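You operate a simulated robot arm through the tools that you are given. There is no shell and no other tool. Be economical: measure what you need, move in short steps, check, and stop when the job is done.

The job below is to be done with a simulated two-armed robot. You get a single attempt, and the scene is never put back.

Task
Fetch the steel pin from the middle shelf of the weights bench and stand it on top of the white-banded flat mould. Take the cast handle and put it on the floor of the tipping tray. Fetch the square core from the top of the casting bench and set it on the dark tray. Put the yellow-banded mould from the top of the casting bench on the cast pulley there. Do these in any order. Set down upright: steel pin, square core, yellow-banded mould.

The check looks at the end state, three seconds after you hand in, the way a careful person would. Anything else that was tipped, shoved, dropped, spilled or broken makes it a failure.

Robot
Two 7-joint arms with two-finger grippers on one trunk, on a base that drives. Base frame: it is fixed to the floor where the robot stands at the start and does not move with it; the origin is under the middle of the robot, x ahead of it, y to its left, z up. Units: mm, degrees, N and s.
The left shoulder is at the start at [49, 191, 1017], the right one opposite. With the tool pointing down near the work surface each hand reaches from about 100 to 620 mm from the robot's upright axis, wherever it stands, measured 20 degrees to its own side. Places, roughly: cast handle (12x4x5 cm) [2600, 700, 400]; cast pulley (8x8x3 cm) [4400, -2100, 800]; dark tray (12x10x2 cm) [4800, -2100, 800]; floor of the tipping tray [-1500, -1900, 900]; square core (5x5x7 cm) [4700, -1500, 900]; steel pin (3x3x7 cm) [600, 200, 500]; white-banded flat mould (31x8x8 cm) [800, 900, 500]; yellow-banded mould (6x6x8 cm) [4800, -2300, 900]. Payload 2.69 kg a hand.
Tool frame (each hand has its own): the origin (TCP) lies between the finger pads and is the grasp point; the fingertips stand 20 mm ahead of it; z points along the fingers, y is the line along which they close. Largest opening 100 mm; the body of the gripper starts 63 mm behind the TCP.
Orientation is that of the tool frame in the base frame, as [roll, pitch, yaw] about the fixed x, y, z axes, in that order (R = Rz(yaw) Ry(pitch) Rx(roll)). With the fingers straight down and closing along the base's y, the tool's x points along the base's -x, its y along +y and its z along -z.

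Tools
- The arms move only by the tool move_arm. It takes "left_motion", "right_motion" or both (then of equal length, played together; a hand with none holds still); each is a list of rows, each an object (a shift or turn left out is 0, a gripper value left out holds the last) with "delta_rot": the turn, a rotation vector about the tool's x, y, z in degrees, a list of three; "travel": the shift along the tool's x, y, z in m, a list of three; "grip": the finger opening in m, from 0 to 0.1. In form: [{"delta_rot": [wx, wy, wz], "travel": [x, y, z], "grip": grip}, ...]. A call has 1 to 20 rows; each row is the pose to reach, as a shift and turn from the pose commanded when the call began, along the tool's axes at that moment. A row lasts 0.2 s, in which the tool goes at most 50 mm and 8.6 degrees; a call with a longer step from one row to the next is refused whole, and so is a gripper value outside its range. Where a pose cannot be reached the arm comes as near as it can. A force on the tool above 40 N (or 10 N above the force at the start of the call, whichever is more), or a blocked arm, ends the call early, and 0.2 s more pass. The fingers move at their own pace (about 153 mm/s each) and stop on an object; they squeeze with about 41 N. The grip force told is the motor's: it shows also when the fingers shut on nothing. Time passes only in rows, and 0.2 s behind the last, so rows that repeat a pose let the fingers close. It gives the time, the measured TCP pose, the force on the tool (base axes), the opening and the grip force at its end, in the units of the frame above (readings bear some noise), with the torque about the TCP (base axes, N m) and any sound that the robot's microphone picked up.
- Cameras (640 x 400 px; columns grow to the right, rows downward): "scene" is now at [106.3, 26, 1158.4]; the picture's right is [0.35, -0.94, 0.00], its down [-0.78, -0.29, -0.56] and it looks along [0.53, 0.19, -0.83] (base axes); focal length 269 px, centre (320, 200). "left" rides on the left gripper at [70, 19, -99] in its tool frame; the picture's right is [-0.26, 0.97, 0.00], its down [-0.75, -0.20, -0.63] and it looks along [-0.61, -0.16, 0.78] (tool axes); focal length 230 px, centre (320, 200). "right" rides on the right gripper at [70, -18, -99] in its tool frame; the picture's right is [0.26, 0.97, 0.00], its down [-0.75, 0.20, -0.63] and it looks along [-0.61, 0.16, 0.78] (tool axes); focal length 230 px, centre (320, 200). There is no depth. A picture from a camera that has moved, and an enlarged one, comes with that camera's place and axes in the base frame and with its lens.
- grab_frame(camera): a new picture of that camera. No time passes.
- move_column(by): slides the trunk up (or, below 0, down) by that many mm; the arms and the scene camera ride with it, the base frame stays. It gives what a move gives, with no picture.
- base_move(legs): drives the robot by 1 to 6 legs, each [ahead, left, turn to the left] in mm, mm and degrees, along the robot's own axes; the way and the turn of a leg run together, so that a leg with both is an arc; at most 1500 mm and 180 degrees a leg. The arms and the cameras ride along, it lands a little off, and it stops where it bumps. It gives what a move gives.
- turn_head(pan, tilt): turns the head with the scene camera to pan (to the left, within 80 degrees either way) and tilt (down, from -29 to 69), counted from straight ahead of the robot. It gives what a move gives.
- enlarge(camera, box): a new picture of the part [left, top, right, bottom] of that camera's present view, enlarged. No time passes.
- close_job(): hands the job in; it is judged then, once.

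Go step by step. Nothing tells you exact positions but the pictures and the camera data: compare them with the known pose of the tool, close in by small moves and look again before you grip or let go. The budget is 165 turns and 122 pictures, counting those below and the enlarged ones. Unless the task says otherwise, let go and move clear before handing in.

The tools are called after "Request:" by a JSON object that holds its "name" and its "arguments". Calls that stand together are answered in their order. move_arm: Moves the arms, as the interface text tells. Its arguments: {"type":"object","properties":{"left_motion":{"type":"array","items":{"type":"object","properties":{"delta_rot":{"type":"array","items":{"type":"number"}},"travel":{"type":"array","items":{"type":"number"}},"grip":{"type":"number"}}}},"right_motion":{"type":"array","items":{"type":"object","properties":{"delta_rot":{"type":"array","items":{"type":"number"}},"travel":{"type":"array","items":{"type":"number"}},"grip":{"type":"number"}}}}},"required":[]} The other tools are called the same way: move_column (by) slides the trunk up or down; base_move (legs) drives the base; turn_head (pan, tilt) turns the head that bears the scene camera; grab_frame (camera) takes a picture; enlarge (camera, box) takes an enlarged picture of a part of a camera's view; close_job () hands the job in.

At the start:

```text
clock: 0.0
left_tool_pos: [335.8, 292.1, 711.0]
left_tcp_rot: [-180.0, -0.1, -180.0]
left_wrist_force: [-0.4, 0.2, 0.3]
left_wrist_torque: [0.0, -0.01, 0.01]
left_grip_width: 99.8
left_gripper_force: 0.0
right_tool_pos: [374.9, 1.1, 782.7]
right_tcp_rot: [-179.9, 0.0, -179.9]
right_wrist_force: [0.2, -0.3, 2.0]
right_wrist_torque: [0.0, -0.01, -0.05]
right_grip_width: 99.8
right_gripper_force: 0.1
trunk travel left (down, up): [-75.0, 248.0]
robot x, y, heading: [4.2, 3.5, -0.1]
head pan, tilt: [20.2, 55.9]
```

scene: 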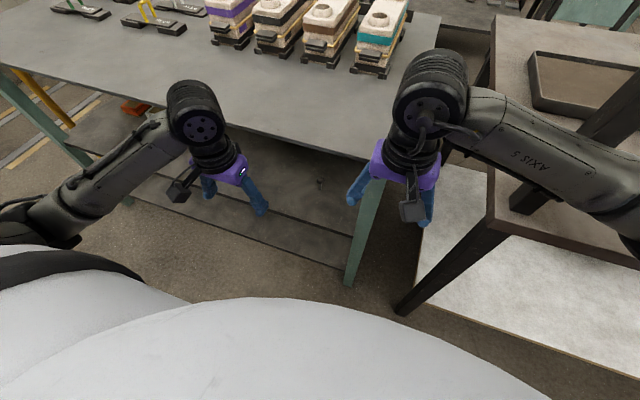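
right: 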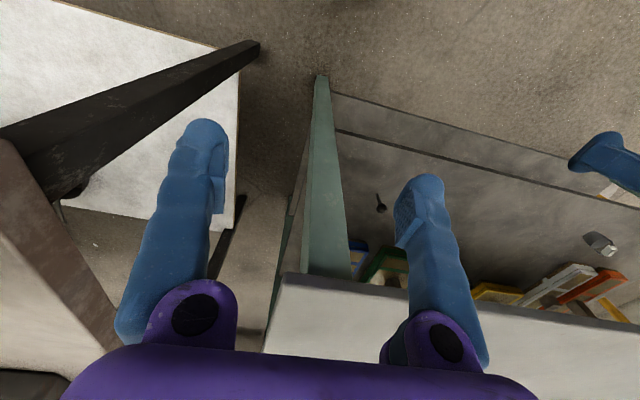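
left: 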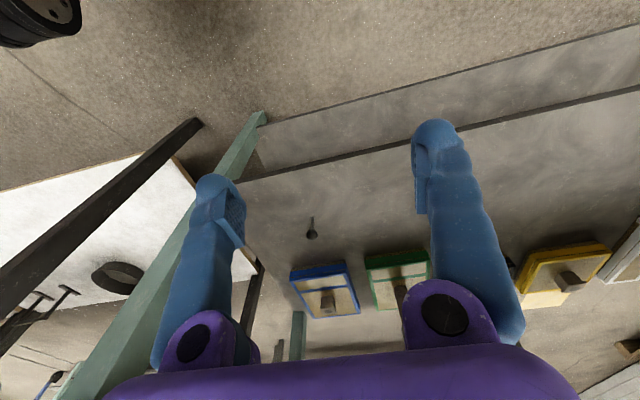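

I see a bench ahead with moulds on its top and shelves beneath. I'll look around with the head first.

Request:
{"name": "turn_head", "arguments": {"pan": 0, "tilt": 35}}

Request:
{"name": "grab_frame", "arguments": {"camera": "scene"}}

Request:
{"name": "turn_head", "arguments": {"pan": 50, "tilt": 35}}

Request:
{"name": "grab_frame", "arguments": {"camera": "scene"}}

```text
clock: 0.8
left_tool_pos: [334.8, 291.5, 710.8]
left_tcp_rot: [-179.9, 0.1, 180.0]
left_wrist_force: [0.2, -1.1, 0.8]
left_wrist_torque: [0.0, -0.01, -0.03]
left_grip_width: 99.9
left_gripper_force: 0.1
right_tool_pos: [375.9, 1.6, 782.1]
right_tcp_rot: [-180.0, 0.0, 180.0]
right_wrist_force: [0.1, -0.1, -0.2]
right_wrist_torque: [-0.04, -0.02, 0.03]
right_grip_width: 100.0
right_gripper_force: 0.2
trunk travel left (down, up): [-75.0, 248.0]
robot x, y, heading: [0.7, 0.2, 0.4]
head pan, tilt: [0.0, 35.0]
```

```text
118 pictures are left
camera scene: at [127.5, 1.4, 1187.7], right [0.0, -1.0, 0.0], down [-0.57, 0.0, -0.82], along [0.82, 0.0, -0.57], focal length 269 px, centre (320, 200)
```

scene: 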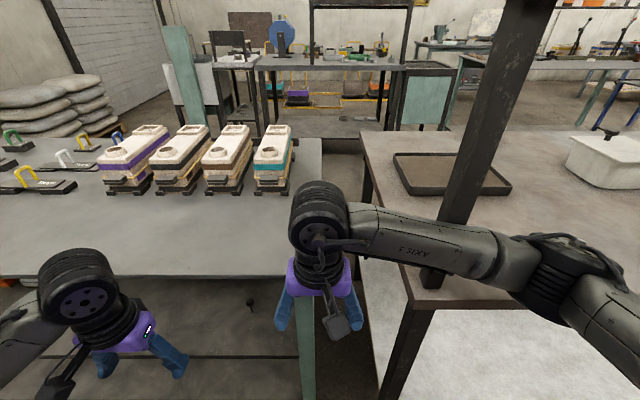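

```text
clock: 2.0
left_tool_pos: [336.5, 291.5, 710.8]
left_tcp_rot: [180.0, 0.0, 180.0]
left_wrist_force: [0.0, 0.7, -0.8]
left_wrist_torque: [0.03, 0.04, 0.0]
left_grip_width: 100.3
left_gripper_force: 0.1
right_tool_pos: [377.0, 2.2, 781.7]
right_tcp_rot: [180.0, 0.1, 180.0]
right_wrist_force: [-0.4, 0.0, 0.6]
right_wrist_torque: [0.0, 0.02, -0.02]
right_grip_width: 100.3
right_gripper_force: 0.0
trunk travel left (down, up): [-75.0, 248.0]
robot x, y, heading: [-3.5, -2.3, 0.1]
head pan, tilt: [50.0, 35.0]
```

```text
117 pictures are left
camera scene: at [96.1, 68.8, 1187.8], right [0.77, -0.64, 0.0], down [-0.37, -0.44, -0.82], along [0.53, 0.63, -0.57], focal length 269 px, centre (320, 200)
```

scene: 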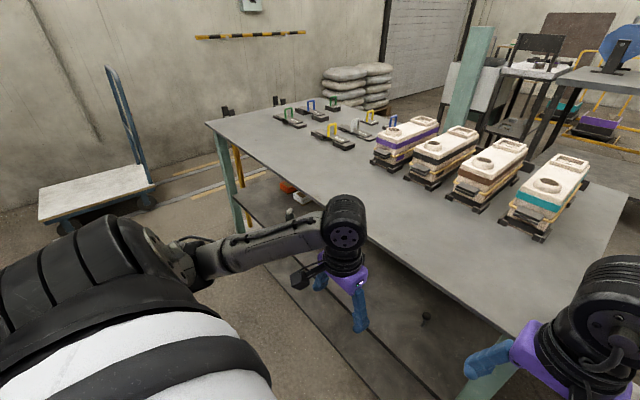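

The pin seems to be the small knob on the middle shelf around [600, 205, 485]. I'll enlarge to see it and the mould shelf.

Request:
{"name": "enlarge", "arguments": {"camera": "left", "box": [240, 100, 640, 350]}}

Request:
{"name": "turn_head", "arguments": {"pan": 25, "tilt": 50}}

Request:
{"name": "move_column", "arguments": {"by": -70}}

Request:
{"name": "grab_frame", "arguments": {"camera": "scene"}}

Request:
{"name": "grab_frame", "arguments": {"camera": "left"}}

```text
1.60 times, centred on (440, 225) of left
camera zoom: at [266.6, 308.6, 809.9], right [0.26, 0.97, 0.0], down [0.75, -0.2, 0.63], along [0.61, -0.16, -0.78], focal length 368 px, centre (128, 160)
```

zoom: 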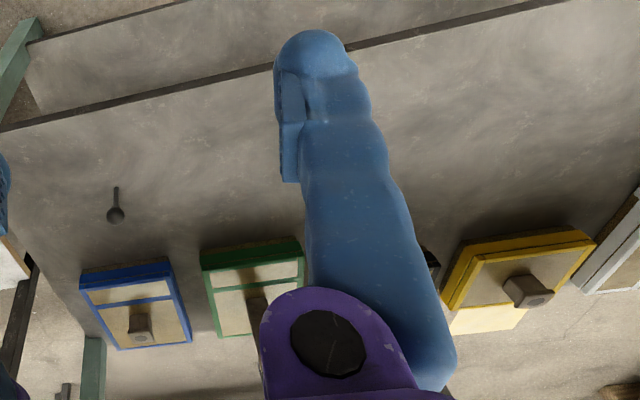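

```text
clock: 2.9
left_tool_pos: [335.6, 291.4, 710.9]
left_tcp_rot: [-180.0, 0.1, 180.0]
left_wrist_force: [0.3, -0.3, -0.2]
left_wrist_torque: [0.01, 0.02, 0.03]
left_grip_width: 100.3
left_gripper_force: 0.1
right_tool_pos: [375.8, 2.4, 781.6]
right_tcp_rot: [180.0, 0.0, -180.0]
right_wrist_force: [0.9, 0.7, -0.3]
right_wrist_torque: [-0.01, -0.02, -0.01]
right_grip_width: 100.4
right_gripper_force: 0.1
trunk travel left (down, up): [-75.0, 248.0]
robot x, y, heading: [-3.3, 0.6, -0.3]
head pan, tilt: [25.0, 50.0]
```

```text
clock: 4.0
left_tool_pos: [336.1, 291.8, 640.6]
left_tcp_rot: [-180.0, 0.0, 179.9]
left_wrist_force: [-0.5, 0.0, -0.5]
left_wrist_torque: [0.01, -0.01, 0.0]
left_grip_width: 100.0
left_gripper_force: 0.0
right_tool_pos: [375.9, 1.9, 711.9]
right_tcp_rot: [180.0, 0.0, -179.9]
right_wrist_force: [-0.5, 0.3, 0.8]
right_wrist_torque: [-0.02, 0.0, 0.01]
right_grip_width: 100.3
right_gripper_force: 0.1
trunk travel left (down, up): [-5.0, 318.0]
robot x, y, heading: [-3.0, -1.5, -0.0]
head pan, tilt: [25.0, 50.0]
```

```text
115 pictures are left
camera scene: at [109.3, 34.0, 1095.9], right [0.42, -0.91, 0.0], down [-0.69, -0.32, -0.64], along [0.58, 0.27, -0.77], focal length 269 px, centre (320, 200)
```

scene: 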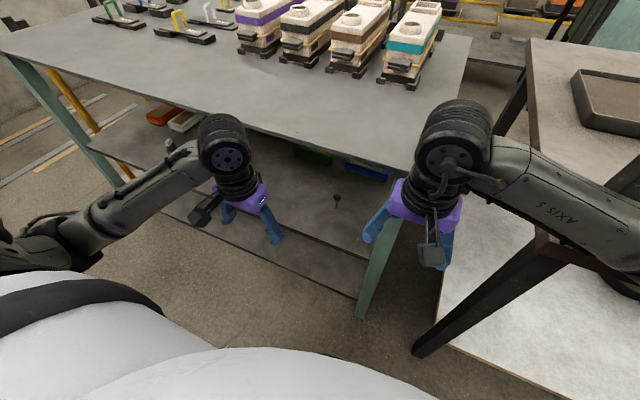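

```text
114 pictures are left
camera left: at [266.6, 308.7, 739.8], right [0.26, 0.97, 0.0], down [0.75, -0.2, 0.63], along [0.61, -0.16, -0.78], focal length 230 px, centre (320, 200)
```

left: 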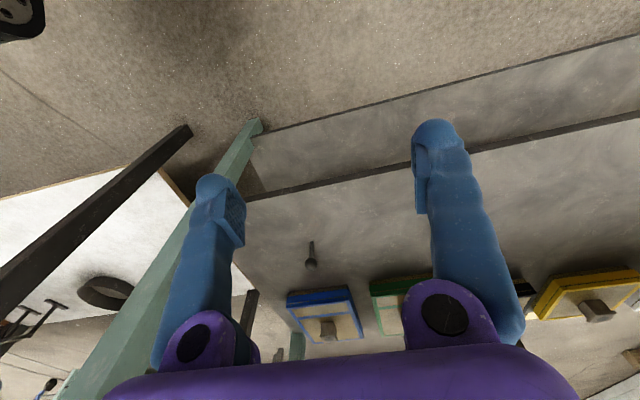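

Request:
{"name": "enlarge", "arguments": {"camera": "scene", "box": [260, 130, 420, 230]}}

Request:
{"name": "enlarge", "arguments": {"camera": "scene", "box": [0, 30, 300, 220]}}

```text
4.00 times, centred on (340, 180) of scene
camera zoom: at [109.3, 34.0, 1095.9], right [0.42, -0.91, 0.0], down [-0.69, -0.32, -0.64], along [0.58, 0.27, -0.77], focal length 1077 px, centre (240, 280)
```

zoom: 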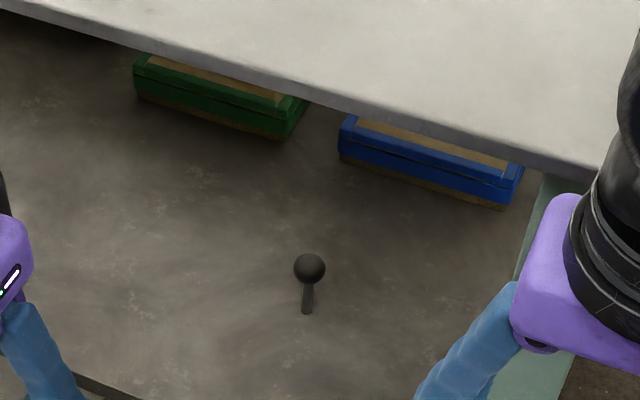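

```text
2.11 times, centred on (150, 125) of scene
camera zoom: at [109.3, 34.0, 1095.9], right [0.42, -0.91, 0.0], down [-0.69, -0.32, -0.64], along [0.58, 0.27, -0.77], focal length 567 px, centre (678, 358)
```

zoom: 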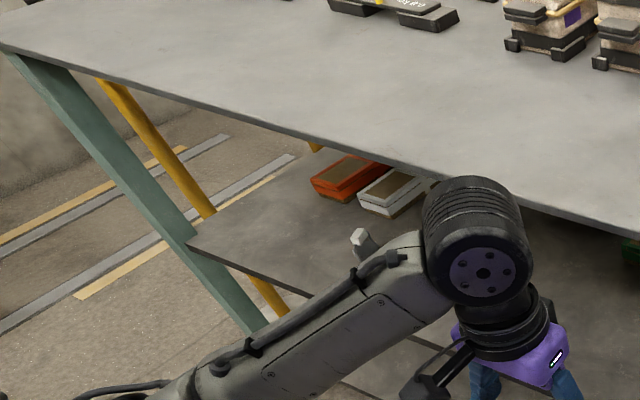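

The pin is a ball on a thin stem, standing at about [596, 204] on a shelf at z≈440. The bench top's front edge is at x≈473, underside z≈760. I'll tilt the left hand forward (25° below horizontal) in front of the bench.

Request:
{"name": "move_arm", "arguments": {"left_motion": [{"delta_rot": [0, -8.2, 0], "travel": [-0.01, -0.011, 0.008]}, {"delta_rot": [0, -16.4, 0], "travel": [-0.02, -0.022, 0.016]}, {"delta_rot": [0, -24.6, 0], "travel": [-0.03, -0.033, 0.024]}, {"delta_rot": [0, -32.8, 0], "travel": [-0.04, -0.044, 0.032]}, {"delta_rot": [0, -41, 0], "travel": [-0.05, -0.055, 0.04]}, {"delta_rot": [0, -49.2, 0], "travel": [-0.06, -0.066, 0.048]}, {"delta_rot": [0, -57.4, 0], "travel": [-0.07, -0.077, 0.056]}, {"delta_rot": [0, -65, 0], "travel": [-0.084, -0.088, 0.06]}, {"delta_rot": [0, -65, 0], "travel": [-0.084, -0.088, 0.06]}]}}

Request:
{"name": "grab_frame", "arguments": {"camera": "left"}}

Request:
{"name": "grab_frame", "arguments": {"camera": "scene"}}

```text
clock: 6.0
left_tool_pos: [421.4, 201.9, 581.9]
left_tcp_rot: [179.9, 65.1, 179.9]
left_wrist_force: [0.6, -0.1, 0.6]
left_wrist_torque: [0.0, 0.0, -0.01]
left_grip_width: 100.1
left_gripper_force: 0.1
right_tool_pos: [375.4, 2.9, 712.3]
right_tcp_rot: [-180.0, 0.0, 179.9]
right_wrist_force: [0.2, 0.1, -0.5]
right_wrist_torque: [-0.01, 0.0, 0.04]
right_grip_width: 100.0
right_gripper_force: 0.0
trunk travel left (down, up): [-5.0, 318.0]
robot x, y, heading: [-3.5, 2.6, 0.0]
head pan, tilt: [25.0, 50.0]
```

```text
111 pictures are left
camera left: at [301.8, 219.3, 560.5], right [0.11, 0.97, 0.23], down [-0.25, -0.2, 0.95], along [0.96, -0.16, 0.22], focal length 230 px, centre (320, 200)
```

left: 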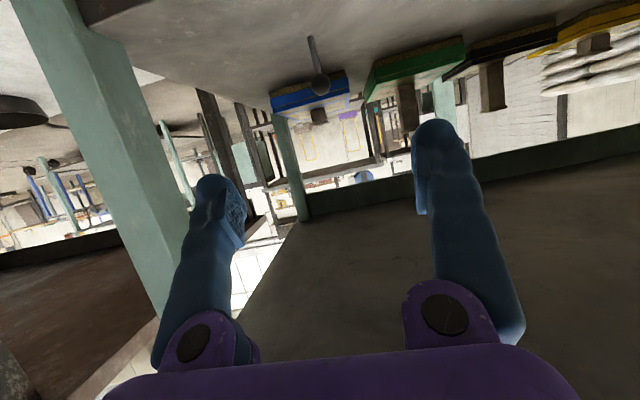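

```text
110 pictures are left
camera scene: at [109.3, 33.9, 1096.0], right [0.42, -0.91, 0.0], down [-0.69, -0.32, -0.64], along [0.58, 0.27, -0.77], focal length 269 px, centre (320, 200)
```

scene: 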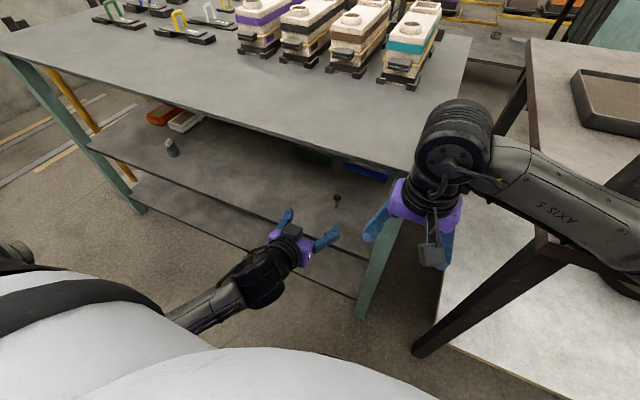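

The tilt worked and the pin lies nearly straight ahead of the fingers. I'll advance most of the way along the tool and look.

Request:
{"name": "move_arm", "arguments": {"left_motion": [{"travel": [0.002, 0.0005, 0.04]}, {"travel": [0.003, 0.001, 0.08]}, {"travel": [0.005, 0.001, 0.115]}, {"travel": [0.006, 0.002, 0.145]}, {"travel": [0.006, 0.002, 0.145]}]}}

Request:
{"name": "grab_frame", "arguments": {"camera": "left"}}

Request:
{"name": "enlarge", "arguments": {"camera": "scene", "box": [240, 130, 440, 255]}}

```text
clock: 7.2
left_tool_pos: [549.6, 203.9, 516.1]
left_tcp_rot: [-180.0, 65.1, -179.9]
left_wrist_force: [-0.1, -1.3, -0.6]
left_wrist_torque: [-0.01, 0.04, 0.0]
left_grip_width: 99.9
left_gripper_force: 0.0
right_tool_pos: [375.6, 2.3, 712.2]
right_tcp_rot: [179.9, 0.2, 180.0]
right_wrist_force: [-0.2, -0.6, -0.1]
right_wrist_torque: [0.02, 0.0, -0.01]
right_grip_width: 99.9
right_gripper_force: 0.1
trunk travel left (down, up): [-5.0, 318.0]
robot x, y, heading: [-3.6, -0.4, 0.1]
head pan, tilt: [25.0, 50.0]
```

```text
109 pictures are left
camera left: at [430.8, 221.3, 493.1], right [0.11, 0.97, 0.23], down [-0.25, -0.2, 0.95], along [0.96, -0.16, 0.22], focal length 230 px, centre (320, 200)
```

left: 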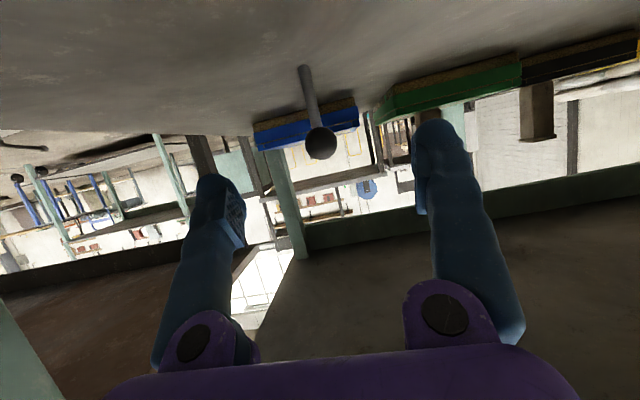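

```text
3.20 times, centred on (340, 192) of scene
camera zoom: at [109.2, 33.9, 1096.1], right [0.42, -0.91, 0.0], down [-0.69, -0.32, -0.64], along [0.58, 0.27, -0.77], focal length 862 px, centre (256, 224)
```

zoom: 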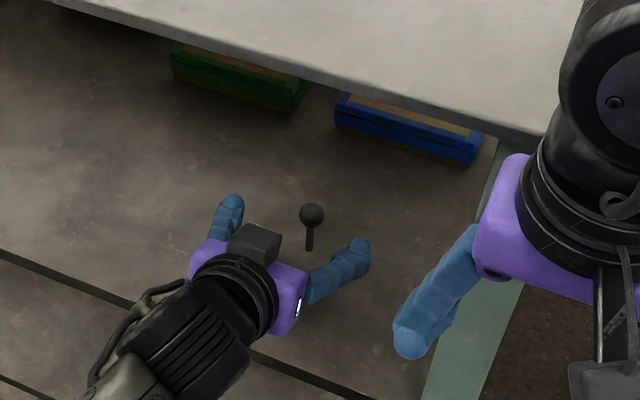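

The ball is centred between the fingers, ball centre about [598, 204, 490]. Advance and close on the ball.

Request:
{"name": "move_arm", "arguments": {"left_motion": [{"travel": [0.001, 0, 0.03]}, {"travel": [0.003, 0, 0.054]}, {"travel": [0.003, 0, 0.054]}, {"travel": [0.003, 0, 0.054], "grip": 0.06}, {"travel": [0.003, 0, 0.054], "grip": 0.0}, {"travel": [0.003, 0, 0.054], "grip": 0.0}, {"travel": [0.003, 0, 0.054], "grip": 0.0}]}}

Request:
{"name": "grab_frame", "arguments": {"camera": "left"}}

```text
clock: 8.8
left_tool_pos: [597.1, 204.0, 490.0]
left_tcp_rot: [180.0, 65.0, -180.0]
left_wrist_force: [-0.2, 0.2, -0.2]
left_wrist_torque: [-0.06, 0.01, 0.01]
left_grip_width: 17.0
left_gripper_force: 41.5
right_tool_pos: [376.1, 1.5, 711.8]
right_tcp_rot: [180.0, 0.1, 180.0]
right_wrist_force: [0.1, -0.1, 0.5]
right_wrist_torque: [-0.03, 0.0, 0.03]
right_grip_width: 100.0
right_gripper_force: 0.1
trunk travel left (down, up): [-5.0, 318.0]
robot x, y, heading: [-0.4, -0.1, -0.0]
head pan, tilt: [25.0, 50.0]
```

```text
107 pictures are left
camera left: at [479.0, 221.5, 467.8], right [0.11, 0.97, 0.23], down [-0.25, -0.2, 0.95], along [0.96, -0.16, 0.22], focal length 230 px, centre (320, 200)
```

left: 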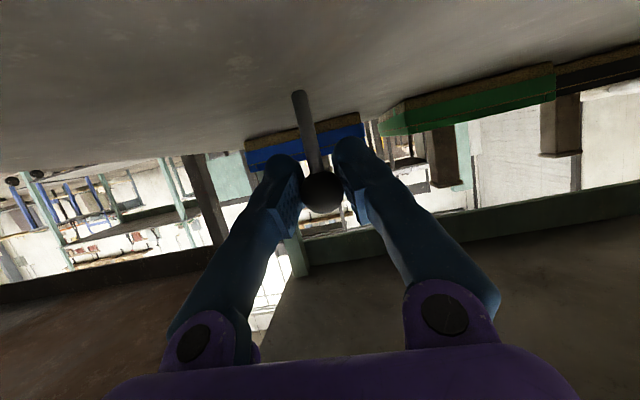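

The fingers closed at 17 mm, so I'm off the ball's centre; it looks ~9 mm further ahead. I'll open, advance slightly and regrip.

Request:
{"name": "move_arm", "arguments": {"left_motion": [{"grip": 0.06}, {"grip": 0.06}, {"travel": [-0.0045, -0.001, 0.008], "grip": 0.06}, {"travel": [-0.0045, -0.001, 0.008], "grip": 0.06}, {"travel": [-0.0045, -0.001, 0.008], "grip": 0.0}, {"travel": [-0.0045, -0.001, 0.008], "grip": 0.0}, {"travel": [-0.0045, -0.001, 0.008], "grip": 0.0}]}}

Request:
{"name": "grab_frame", "arguments": {"camera": "left"}}

```text
clock: 10.4
left_tool_pos: [605.0, 204.9, 489.8]
left_tcp_rot: [-180.0, 64.9, -179.9]
left_wrist_force: [-1.0, -0.2, -0.1]
left_wrist_torque: [0.02, 0.01, -0.06]
left_grip_width: 10.8
left_gripper_force: 37.5
right_tool_pos: [376.7, 2.0, 712.9]
right_tcp_rot: [-179.9, -0.1, 180.0]
right_wrist_force: [-0.4, 0.0, 0.1]
right_wrist_torque: [0.02, 0.01, -0.04]
right_grip_width: 100.0
right_gripper_force: 0.1
trunk travel left (down, up): [-5.0, 318.0]
robot x, y, heading: [-2.1, 2.1, -0.1]
head pan, tilt: [25.0, 50.0]
```

```text
106 pictures are left
camera left: at [487.4, 220.5, 468.2], right [0.11, 0.97, 0.23], down [-0.25, -0.2, 0.95], along [0.96, -0.16, 0.22], focal length 230 px, centre (320, 200)
```

left: 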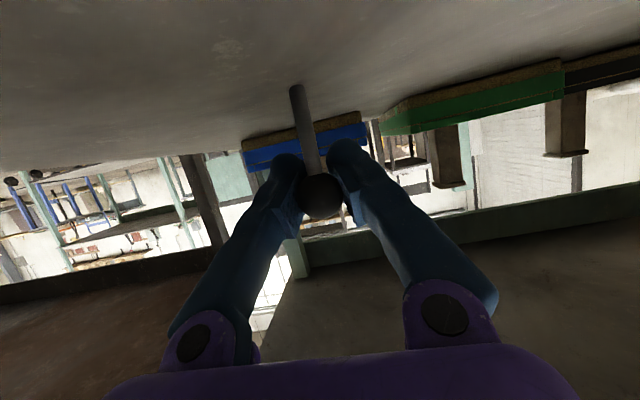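

The opening got narrower, so I need a closer look before moving again.

Request:
{"name": "enlarge", "arguments": {"camera": "left", "box": [240, 75, 400, 175]}}

Request:
{"name": "enlarge", "arguments": {"camera": "left", "box": [240, 140, 400, 240]}}

Request:
{"name": "enlarge", "arguments": {"camera": "scene", "box": [280, 160, 380, 222]}}

```text
4.00 times, centred on (320, 125) of left
camera zoom: at [487.4, 220.5, 468.2], right [0.11, 0.97, 0.23], down [-0.25, -0.2, 0.95], along [0.96, -0.16, 0.22], focal length 920 px, centre (320, 500)
```

zoom: 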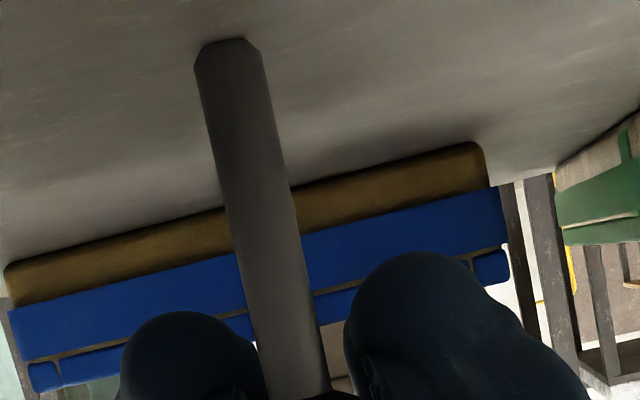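

```text
4.00 times, centred on (320, 190) of left
camera zoom: at [487.4, 220.5, 468.2], right [0.11, 0.97, 0.23], down [-0.25, -0.2, 0.95], along [0.96, -0.16, 0.22], focal length 920 px, centre (320, 240)
```

zoom: 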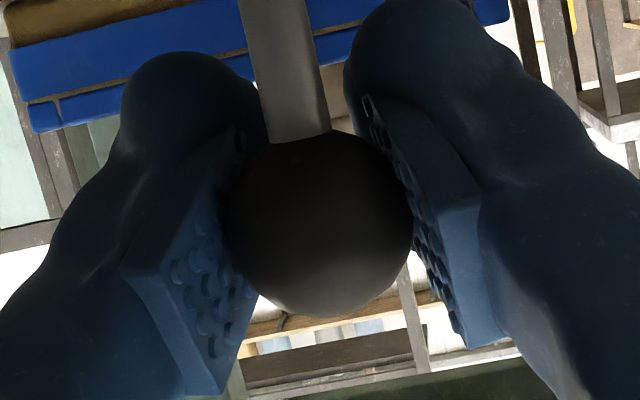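

```text
6.40 times, centred on (330, 191) of scene
camera zoom: at [109.3, 34.0, 1096.0], right [0.42, -0.91, 0.0], down [-0.69, -0.32, -0.64], along [0.58, 0.27, -0.77], focal length 1723 px, centre (256, 258)
```

zoom: 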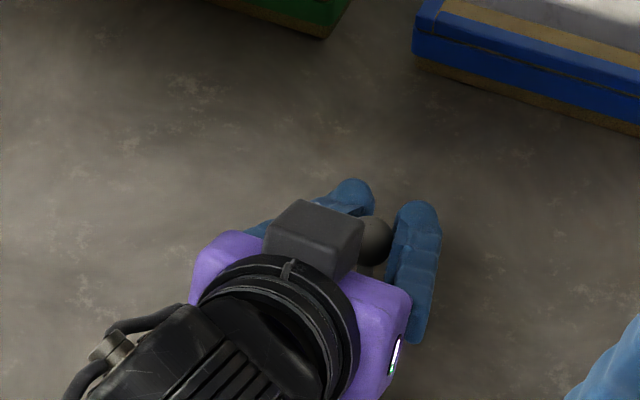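

The finger tips converge past the ball, so the ball actually sits behind the TCP; I went the wrong way. Open, back off about 16 mm, and regrip.

Request:
{"name": "move_arm", "arguments": {"left_motion": [{"grip": 0.06}, {"grip": 0.06}, {"travel": [0.007, 0, -0.0145], "grip": 0.06}, {"travel": [0.007, 0, -0.0145], "grip": 0.06}, {"travel": [0.007, 0, -0.0145], "grip": 0.0}, {"travel": [0.007, 0, -0.0145], "grip": 0.0}, {"travel": [0.007, 0, -0.0145], "grip": 0.0}]}}

Request:
{"name": "enlarge", "arguments": {"camera": "left", "box": [220, 75, 420, 200]}}

```text
clock: 12.0
left_tool_pos: [590.1, 204.8, 489.0]
left_tcp_rot: [-180.0, 65.2, 180.0]
left_wrist_force: [0.4, 0.9, 1.1]
left_wrist_torque: [0.05, -0.04, 0.02]
left_grip_width: 20.4
left_gripper_force: 41.2
right_tool_pos: [375.5, 3.3, 713.5]
right_tcp_rot: [180.0, 0.0, -180.0]
right_wrist_force: [-0.3, 0.4, -0.2]
right_wrist_torque: [0.05, -0.03, 0.0]
right_grip_width: 99.8
right_gripper_force: 0.0
trunk travel left (down, up): [-5.0, 318.0]
robot x, y, heading: [3.4, -4.0, -0.2]
head pan, tilt: [25.0, 50.0]
```

```text
3.20 times, centred on (320, 138) of left
camera zoom: at [471.7, 221.2, 468.1], right [0.11, 0.97, 0.23], down [-0.25, -0.2, 0.95], along [0.96, -0.16, 0.22], focal length 736 px, centre (320, 400)
```

zoom: 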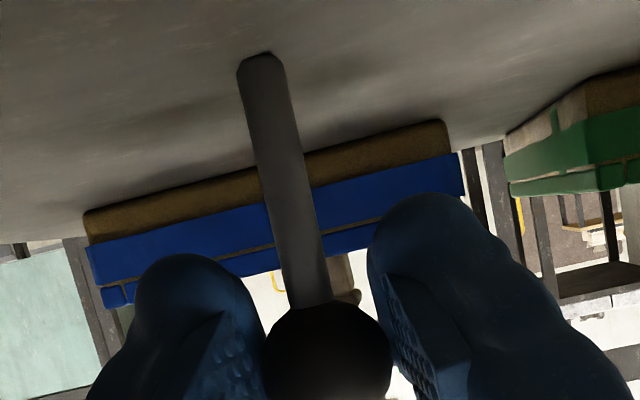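

Opening is now 20.4 mm with firm grip — on the ball. Lift 20 mm and check that it comes along.

Request:
{"name": "move_arm", "arguments": {"left_motion": [{"travel": [-0.009, 0, -0.004]}, {"travel": [-0.027, 0, -0.013]}, {"travel": [-0.027, 0, -0.013]}]}}

Request:
{"name": "grab_frame", "arguments": {"camera": "left"}}

```text
clock: 12.8
left_tool_pos: [587.3, 203.1, 518.9]
left_tcp_rot: [-179.9, 65.0, -179.9]
left_wrist_force: [-0.4, -0.3, -0.1]
left_wrist_torque: [0.02, 0.01, 0.01]
left_grip_width: 20.5
left_gripper_force: 41.5
right_tool_pos: [376.8, 0.6, 711.7]
right_tcp_rot: [-180.0, -0.1, 179.9]
right_wrist_force: [0.5, -0.2, 0.0]
right_wrist_torque: [0.0, 0.03, -0.01]
right_grip_width: 100.3
right_gripper_force: 0.1
trunk travel left (down, up): [-5.0, 318.0]
robot x, y, heading: [-0.3, 1.5, 0.1]
head pan, tilt: [25.0, 50.0]
```

```text
101 pictures are left
camera left: at [470.1, 221.0, 498.4], right [0.11, 0.97, 0.23], down [-0.25, -0.2, 0.95], along [0.96, -0.16, 0.22], focal length 230 px, centre (320, 200)
```

left: 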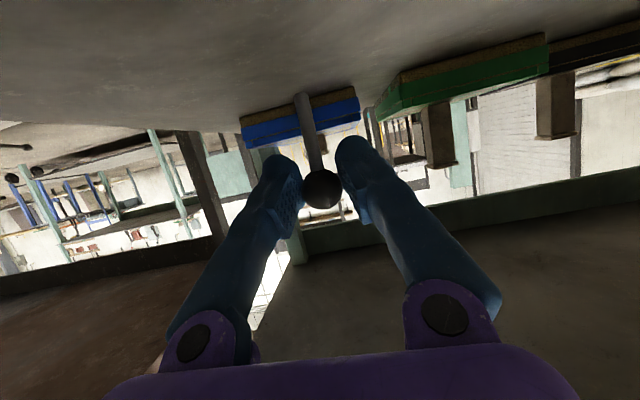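

The pin is lifted cleanly. I'll retract from under the bench and then drive left towards the white-banded mould.

Request:
{"name": "move_arm", "arguments": {"left_motion": [{"travel": [0.018, 0, -0.038]}, {"travel": [0.036, 0, -0.077]}, {"travel": [0.054, 0, -0.115]}, {"travel": [0.072, 0, -0.154]}, {"travel": [0.072, 0, -0.154]}]}}

Request:
{"name": "base_move", "arguments": {"legs": [[0, 600, 0]]}}

Request:
{"name": "turn_head", "arguments": {"pan": 25, "tilt": 40}}

Request:
{"name": "grab_frame", "arguments": {"camera": "scene"}}

Request:
{"name": "grab_frame", "arguments": {"camera": "left"}}

```text
clock: 14.0
left_tool_pos: [417.0, 202.8, 519.5]
left_tcp_rot: [-180.0, 65.0, -180.0]
left_wrist_force: [-0.6, 0.1, 0.1]
left_wrist_torque: [0.03, -0.01, -0.01]
left_grip_width: 20.3
left_gripper_force: 41.2
right_tool_pos: [376.3, 1.8, 711.5]
right_tcp_rot: [-179.9, 0.0, -179.9]
right_wrist_force: [-0.3, -0.5, -0.8]
right_wrist_torque: [0.0, 0.0, 0.02]
right_grip_width: 100.0
right_gripper_force: 0.1
trunk travel left (down, up): [-5.0, 318.0]
robot x, y, heading: [-3.1, -0.1, 0.1]
head pan, tilt: [25.0, 50.0]
```

```text
clock: 19.8
left_tool_pos: [417.2, 814.7, 519.7]
left_tcp_rot: [179.9, 65.0, -179.8]
left_wrist_force: [-0.1, 1.2, -0.5]
left_wrist_torque: [-0.01, -0.01, -0.02]
left_grip_width: 20.0
left_gripper_force: 40.9
right_tool_pos: [376.4, 614.1, 712.5]
right_tcp_rot: [-180.0, 0.0, -179.9]
right_wrist_force: [0.5, -0.6, -0.2]
right_wrist_torque: [-0.01, -0.02, 0.03]
right_grip_width: 100.1
right_gripper_force: 0.0
trunk travel left (down, up): [-5.0, 318.0]
robot x, y, heading: [1.6, 612.3, -0.0]
head pan, tilt: [25.0, 50.0]
```

```text
clock: 20.5
left_tool_pos: [416.8, 815.2, 519.4]
left_tcp_rot: [180.0, 65.1, -179.9]
left_wrist_force: [0.1, -1.1, -0.4]
left_wrist_torque: [0.0, -0.01, -0.02]
left_grip_width: 20.3
left_gripper_force: 40.9
right_tool_pos: [377.6, 613.9, 713.0]
right_tcp_rot: [180.0, 0.0, -179.9]
right_wrist_force: [0.4, 1.2, -0.1]
right_wrist_torque: [0.02, 0.01, 0.01]
right_grip_width: 99.9
right_gripper_force: 0.1
trunk travel left (down, up): [-5.0, 318.0]
robot x, y, heading: [-2.1, 608.2, 0.1]
head pan, tilt: [25.0, 40.0]
```

```text
100 pictures are left
camera scene: at [116.6, 648.2, 1110.1], right [0.42, -0.91, 0.0], down [-0.58, -0.27, -0.77], along [0.69, 0.32, -0.64], focal length 269 px, centre (320, 200)
```

scene: 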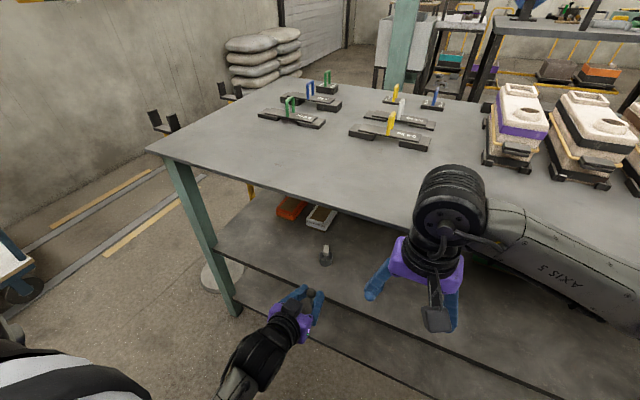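

```text
99 pictures are left
camera left: at [298.2, 831.7, 497.7], right [0.11, 0.97, 0.23], down [-0.25, -0.2, 0.95], along [0.96, -0.16, 0.22], focal length 230 px, centre (320, 200)
```

left: 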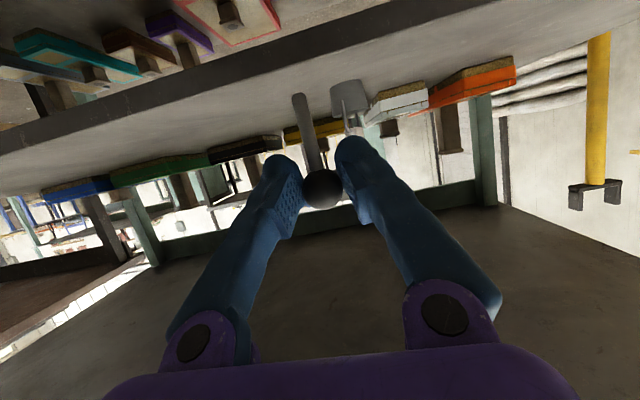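

Request:
{"name": "enlarge", "arguments": {"camera": "scene", "box": [240, 180, 400, 280]}}

Request:
{"name": "enlarge", "arguments": {"camera": "left", "box": [260, 50, 580, 200]}}

```text
4.00 times, centred on (320, 230) of scene
camera zoom: at [116.6, 648.2, 1110.1], right [0.42, -0.91, 0.0], down [-0.58, -0.27, -0.77], along [0.69, 0.32, -0.64], focal length 1077 px, centre (320, 80)
```

zoom: 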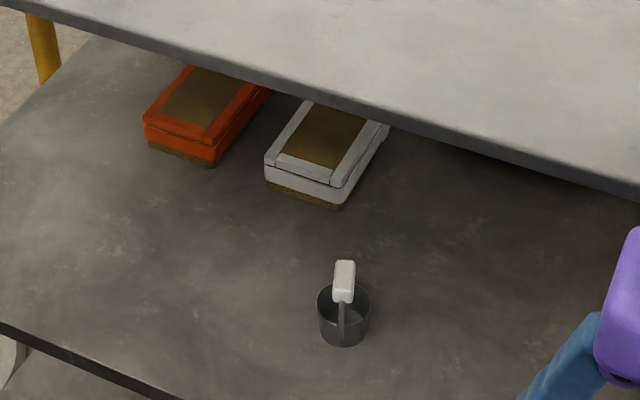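

```text
2.00 times, centred on (420, 125) of left
camera zoom: at [298.2, 831.7, 497.7], right [0.11, 0.97, 0.23], down [-0.25, -0.2, 0.95], along [0.96, -0.16, 0.22], focal length 460 px, centre (120, 350)
```

zoom: 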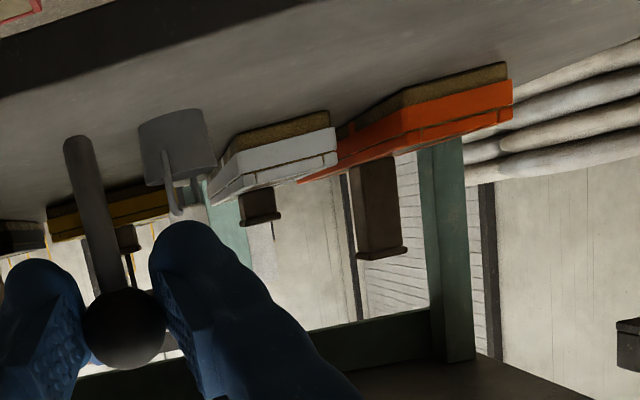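

The white-banded mould's front end is at about x 678, y 891–960, with its flat top at z≈482 and a sprue further back; a ladle cup stands in front at about [575, 843]. I'll raise the left hand, pull the right hand back, then drive left 110 and ahead 100.

Request:
{"name": "move_arm", "arguments": {"left_motion": [{"travel": [-0.032, 0, -0.015]}, {"travel": [-0.063, 0, -0.03]}, {"travel": [-0.063, 0, -0.03]}, {"travel": [-0.063, 0, -0.03]}], "right_motion": [{"travel": [0.035, 0, 0]}, {"travel": [0.07, 0, 0]}, {"travel": [0.11, 0, 0]}, {"travel": [0.11, 0, 0]}]}}

Request:
{"name": "base_move", "arguments": {"legs": [[0, 110, 0], [100, 0, 0]]}}

Request:
{"name": "grab_frame", "arguments": {"camera": "left"}}

Request:
{"name": "grab_frame", "arguments": {"camera": "scene"}}

```text
clock: 21.5
left_tool_pos: [416.0, 830.7, 580.7]
left_tcp_rot: [176.0, 64.2, 177.5]
left_wrist_force: [-0.5, -0.3, 0.6]
left_wrist_torque: [0.02, 0.0, 0.0]
left_grip_width: 19.7
left_gripper_force: 40.8
right_tool_pos: [265.4, 613.4, 713.3]
right_tcp_rot: [179.9, -0.1, -179.9]
right_wrist_force: [0.5, 0.5, 0.5]
right_wrist_torque: [-0.03, 0.0, 0.01]
right_grip_width: 99.8
right_gripper_force: 0.1
trunk travel left (down, up): [-5.0, 318.0]
robot x, y, heading: [0.2, 609.0, -0.3]
head pan, tilt: [25.0, 40.0]
```

```text
clock: 23.9
left_tool_pos: [514.8, 941.0, 583.6]
left_tcp_rot: [176.2, 64.6, 177.7]
left_wrist_force: [-1.0, 0.9, 0.6]
left_wrist_torque: [0.03, -0.04, 0.0]
left_grip_width: 20.1
left_gripper_force: 40.9
right_tool_pos: [365.2, 723.4, 712.5]
right_tcp_rot: [-180.0, 0.0, 180.0]
right_wrist_force: [1.0, -0.7, -0.4]
right_wrist_torque: [0.01, 0.0, -0.01]
right_grip_width: 100.0
right_gripper_force: 0.0
trunk travel left (down, up): [-5.0, 318.0]
robot x, y, heading: [99.9, 722.3, 0.2]
head pan, tilt: [25.0, 40.0]
```

```text
96 pictures are left
camera left: at [396.4, 956.6, 564.2], right [0.09, 0.96, 0.26], down [-0.24, -0.23, 0.94], along [0.97, -0.15, 0.21], focal length 230 px, centre (320, 200)
```

left: 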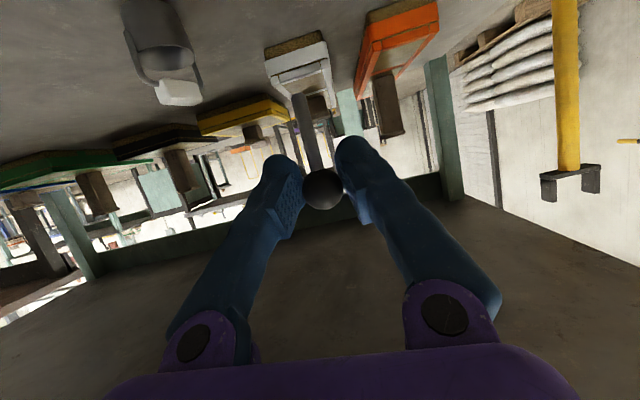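

```text
95 pictures are left
camera scene: at [215.2, 758.9, 1110.2], right [0.42, -0.91, 0.0], down [-0.58, -0.27, -0.77], along [0.69, 0.32, -0.64], focal length 269 px, centre (320, 200)
```

scene: 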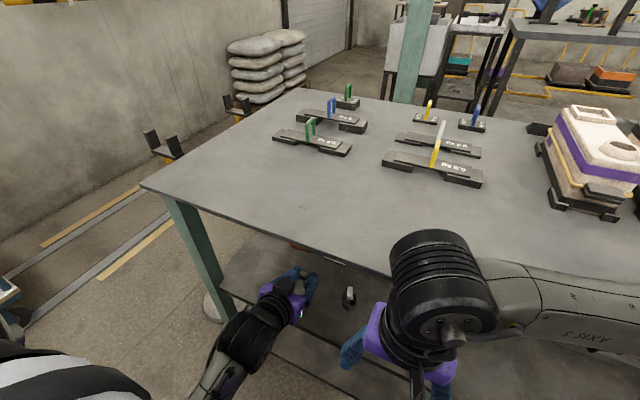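

Request:
{"name": "move_arm", "arguments": {"left_motion": [{"travel": [-0.012, 0, 0.039]}, {"travel": [-0.025, 0, 0.078]}, {"travel": [-0.038, 0, 0.118]}, {"travel": [-0.038, 0, 0.118]}, {"travel": [-0.038, 0, 0.118]}]}}

Request:
{"name": "grab_frame", "arguments": {"camera": "left"}}

```text
clock: 25.1
left_tool_pos: [636.0, 943.8, 571.3]
left_tcp_rot: [176.3, 64.5, 177.8]
left_wrist_force: [-0.1, 0.1, -0.2]
left_wrist_torque: [-0.01, 0.01, 0.01]
left_grip_width: 20.0
left_gripper_force: 41.2
right_tool_pos: [365.9, 724.7, 712.9]
right_tcp_rot: [-179.9, 0.0, -180.0]
right_wrist_force: [-0.6, -0.6, 0.4]
right_wrist_torque: [0.0, 0.03, 0.0]
right_grip_width: 100.2
right_gripper_force: 0.0
trunk travel left (down, up): [-5.0, 318.0]
robot x, y, heading: [98.4, 721.4, 0.2]
head pan, tilt: [25.0, 40.0]
```

```text
94 pictures are left
camera left: at [517.8, 959.1, 550.8], right [0.09, 0.96, 0.26], down [-0.24, -0.23, 0.94], along [0.97, -0.15, 0.21], focal length 230 px, centre (320, 200)
```

left: 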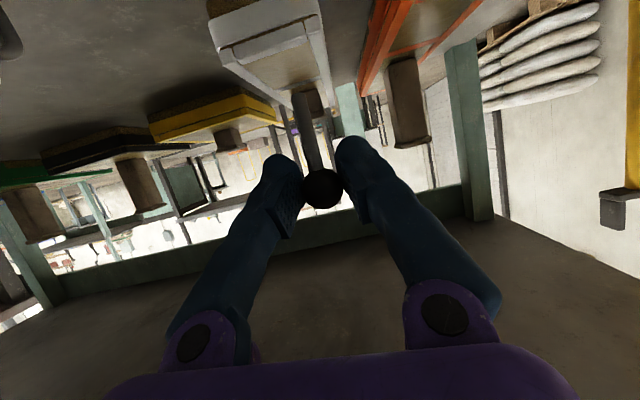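

Request:
{"name": "enlarge", "arguments": {"camera": "left", "box": [180, 0, 400, 137]}}

```text
2.91 times, centred on (290, 68) of left
camera zoom: at [517.8, 959.1, 550.8], right [0.09, 0.96, 0.26], down [-0.24, -0.23, 0.94], along [0.97, -0.15, 0.21], focal length 669 px, centre (407, 582)
```

zoom: 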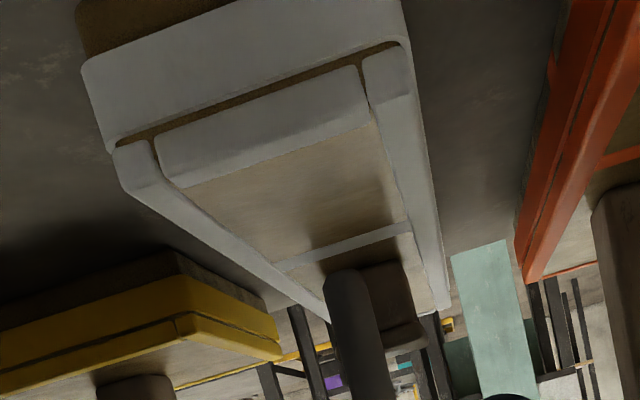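

The tan flat area spans about x 691–774, y 906–954 at z≈480. I'll bring the pin above its middle, correcting the small hand tilt.

Request:
{"name": "move_arm", "arguments": {"left_motion": [{"travel": [-0.006, -0.006, 0.033], "delta_rot": [0.6, -0.2, -0.3]}, {"travel": [-0.012, -0.011, 0.066], "delta_rot": [1.2, -0.4, -0.7]}, {"travel": [-0.018, -0.016, 0.098], "delta_rot": [1.7, -0.5, -1.0]}, {"travel": [-0.018, -0.016, 0.098], "delta_rot": [1.7, -0.5, -1.0]}, {"travel": [-0.018, -0.016, 0.098], "delta_rot": [1.7, -0.5, -1.0]}]}}

Request:
{"name": "grab_frame", "arguments": {"camera": "left"}}

```text
clock: 26.3
left_tool_pos: [735.2, 931.5, 541.6]
left_tcp_rot: [180.0, 65.2, -179.9]
left_wrist_force: [0.9, 0.3, -0.4]
left_wrist_torque: [0.0, -0.01, 0.02]
left_grip_width: 19.9
left_gripper_force: 40.7
right_tool_pos: [365.9, 724.3, 713.4]
right_tcp_rot: [179.9, 0.0, -179.9]
right_wrist_force: [0.3, 0.4, -0.4]
right_wrist_torque: [0.03, -0.03, -0.01]
right_grip_width: 100.2
right_gripper_force: 0.1
trunk travel left (down, up): [-5.0, 318.0]
robot x, y, heading: [99.6, 723.6, 0.3]
head pan, tilt: [25.0, 40.0]
```

```text
92 pictures are left
camera left: at [616.8, 948.4, 520.6], right [0.11, 0.97, 0.23], down [-0.26, -0.2, 0.95], along [0.96, -0.16, 0.23], focal length 230 px, centre (320, 200)
```

left: 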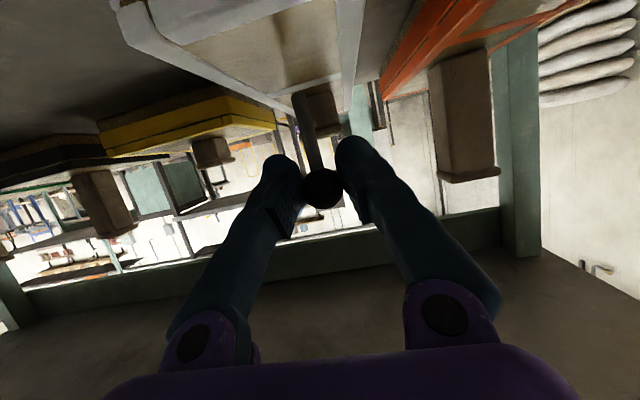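

Request:
{"name": "move_arm", "arguments": {"left_motion": [{"travel": [0.004, 0, 0.002]}, {"travel": [0.0072, 0, 0.0034]}, {"travel": [0.0072, 0, 0.0034]}]}}

Request:
{"name": "enlarge", "arguments": {"camera": "left", "box": [200, 0, 440, 150]}}

```text
clock: 27.1
left_tool_pos: [736.0, 930.2, 533.2]
left_tcp_rot: [-180.0, 65.2, -180.0]
left_wrist_force: [0.5, 0.6, -0.1]
left_wrist_torque: [-0.02, -0.02, 0.0]
left_grip_width: 20.1
left_gripper_force: 40.8
right_tool_pos: [365.3, 724.4, 713.1]
right_tcp_rot: [-180.0, 0.0, 180.0]
right_wrist_force: [0.4, 0.4, 0.2]
right_wrist_torque: [-0.01, -0.05, -0.02]
right_grip_width: 99.9
right_gripper_force: 0.0
trunk travel left (down, up): [-5.0, 318.0]
robot x, y, heading: [97.1, 721.3, -0.0]
head pan, tilt: [25.0, 40.0]
```

```text
2.67 times, centred on (320, 75) of left
camera zoom: at [616.5, 947.8, 512.4], right [0.11, 0.97, 0.23], down [-0.26, -0.2, 0.95], along [0.96, -0.16, 0.23], focal length 614 px, centre (320, 533)
```

zoom: 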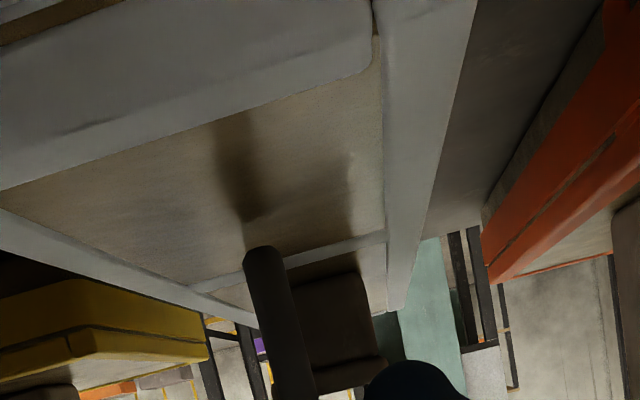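

Request:
{"name": "move_arm", "arguments": {"left_motion": [{"travel": [0.0018, 0, 0.0008]}, {"travel": [0.0036, 0, 0.0017]}, {"travel": [0.0036, 0, 0.0017]}]}}

Request:
{"name": "enlarge", "arguments": {"camera": "left", "box": [260, 50, 356, 110]}}

```text
clock: 27.9
left_tool_pos: [735.4, 932.3, 529.2]
left_tcp_rot: [179.7, 65.2, 179.9]
left_wrist_force: [-0.2, -0.1, 0.1]
left_wrist_torque: [0.0, -0.03, 0.03]
left_grip_width: 20.2
left_gripper_force: 40.8
right_tool_pos: [365.3, 723.0, 712.9]
right_tcp_rot: [180.0, 0.0, -180.0]
right_wrist_force: [0.3, -0.6, -0.6]
right_wrist_torque: [-0.01, 0.0, 0.01]
right_grip_width: 100.0
right_gripper_force: 0.0
trunk travel left (down, up): [-5.0, 318.0]
robot x, y, heading: [95.9, 720.7, 0.2]
head pan, tilt: [25.0, 40.0]
```

```text
6.67 times, centred on (308, 80) of left
camera zoom: at [616.0, 948.7, 508.3], right [0.11, 0.97, 0.24], down [-0.26, -0.2, 0.94], along [0.96, -0.16, 0.23], focal length 1534 px, centre (400, 1000)
```

zoom: 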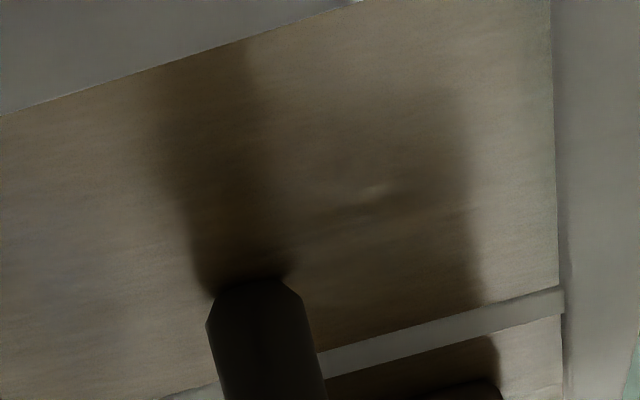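

Request:
{"name": "move_arm", "arguments": {"left_motion": [{"travel": [0.001, 0, 0.0005]}, {"travel": [0.0018, 0, 0.0008]}, {"travel": [0.0018, 0, 0.0008]}]}}

Request:
{"name": "enlarge", "arguments": {"camera": "left", "box": [260, 50, 356, 110]}}

```text
clock: 28.7
left_tool_pos: [735.2, 933.2, 529.2]
left_tcp_rot: [179.6, 65.4, 179.6]
left_wrist_force: [2.9, 0.0, 9.8]
left_wrist_torque: [-0.03, -0.2, -0.02]
left_grip_width: 20.0
left_gripper_force: 41.1
right_tool_pos: [364.3, 723.5, 712.7]
right_tcp_rot: [179.9, 0.1, 180.0]
right_wrist_force: [-0.2, -0.4, -0.2]
right_wrist_torque: [-0.01, 0.0, -0.01]
right_grip_width: 99.8
right_gripper_force: 0.2
trunk travel left (down, up): [-5.0, 318.0]
robot x, y, heading: [99.9, 722.1, 0.2]
head pan, tilt: [25.0, 40.0]
```

```text
6.67 times, centred on (308, 80) of left
camera zoom: at [616.0, 949.0, 507.5], right [0.11, 0.97, 0.24], down [-0.26, -0.2, 0.94], along [0.96, -0.16, 0.23], focal length 1534 px, centre (400, 1000)
```

zoom: 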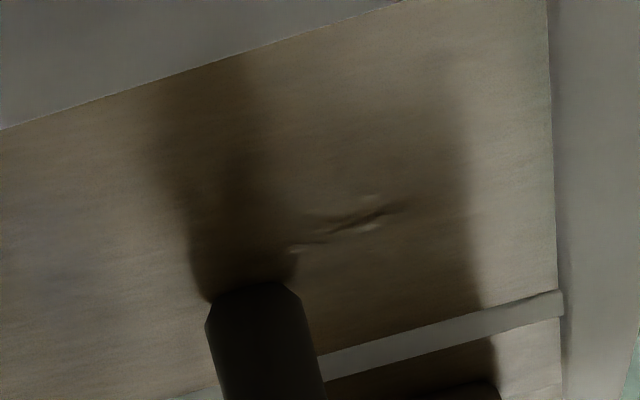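

Contact (≈10 N). Relax a touch and open gently.

Request:
{"name": "move_arm", "arguments": {"left_motion": [{"travel": [-0.0008, 0, -0.0004]}, {"travel": [-0.0008, 0, -0.0004], "grip": 0.021}, {"travel": [-0.0008, 0, -0.0004], "grip": 0.023}, {"travel": [-0.0008, 0, -0.0004], "grip": 0.026}, {"travel": [-0.0008, 0, -0.0004], "grip": 0.032}, {"travel": [-0.0008, 0, -0.0004], "grip": 0.05}, {"travel": [-0.0008, 0, -0.0004], "grip": 0.05}]}}

Request:
{"name": "grab_frame", "arguments": {"camera": "left"}}

```text
clock: 30.3
left_tool_pos: [734.9, 932.6, 528.6]
left_tcp_rot: [179.7, 65.3, 179.8]
left_wrist_force: [-0.4, -0.6, -0.4]
left_wrist_torque: [0.01, -0.01, 0.01]
left_grip_width: 50.1
left_gripper_force: 0.1
right_tool_pos: [364.8, 724.3, 711.9]
right_tcp_rot: [180.0, 0.0, -179.9]
right_wrist_force: [-0.5, 0.0, 0.7]
right_wrist_torque: [0.02, 0.01, 0.03]
right_grip_width: 100.4
right_gripper_force: 0.2
trunk travel left (down, up): [-5.0, 318.0]
robot x, y, heading: [96.1, 721.4, 0.0]
head pan, tilt: [25.0, 40.0]
```

```text
88 pictures are left
camera left: at [615.8, 949.3, 507.6], right [0.11, 0.97, 0.24], down [-0.26, -0.2, 0.94], along [0.96, -0.16, 0.23], focal length 230 px, centre (320, 200)
```

left: 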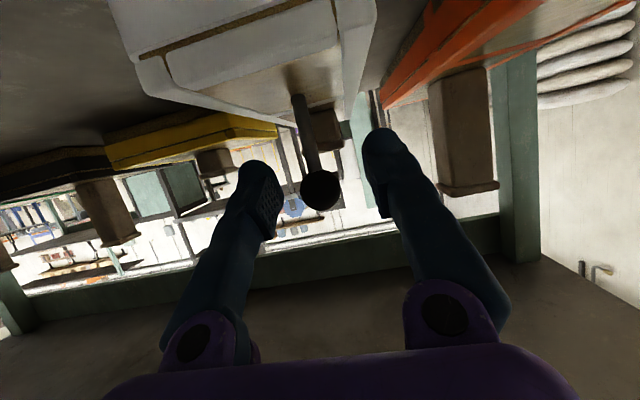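

The pin stands on its own. Retract along the tool axis.

Request:
{"name": "move_arm", "arguments": {"left_motion": [{"travel": [0, 0, -0.03]}, {"travel": [0, 0, -0.07]}, {"travel": [0, 0, -0.11]}, {"travel": [0, 0, -0.15]}, {"travel": [0, 0, -0.2]}, {"travel": [0, 0, -0.2]}]}}

Request:
{"name": "grab_frame", "arguments": {"camera": "left"}}

```text
clock: 31.7
left_tool_pos: [553.9, 939.2, 616.0]
left_tcp_rot: [177.6, 65.5, 178.3]
left_wrist_force: [0.0, -0.1, 0.7]
left_wrist_torque: [-0.02, 0.0, 0.01]
left_grip_width: 49.9
left_gripper_force: 0.0
right_tool_pos: [366.3, 725.5, 713.2]
right_tcp_rot: [179.9, 0.0, 180.0]
right_wrist_force: [0.5, 0.0, 1.5]
right_wrist_torque: [0.0, -0.02, -0.02]
right_grip_width: 99.8
right_gripper_force: 0.0
trunk travel left (down, up): [-5.0, 318.0]
robot x, y, heading: [99.2, 720.2, 0.1]
head pan, tilt: [25.0, 40.0]
```

```text
87 pictures are left
camera left: at [435.5, 955.7, 594.3], right [0.1, 0.96, 0.25], down [-0.26, -0.22, 0.94], along [0.96, -0.16, 0.23], focal length 230 px, centre (320, 200)
```

left: 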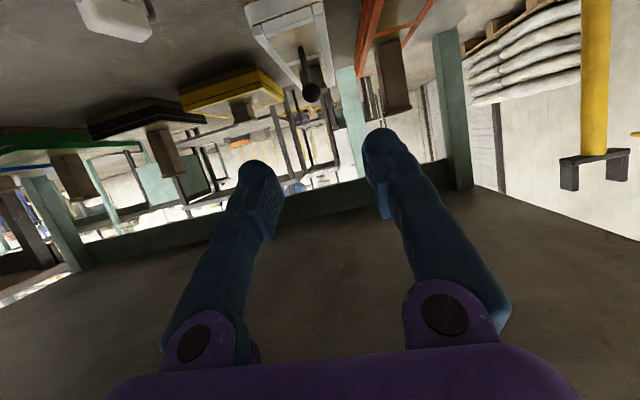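

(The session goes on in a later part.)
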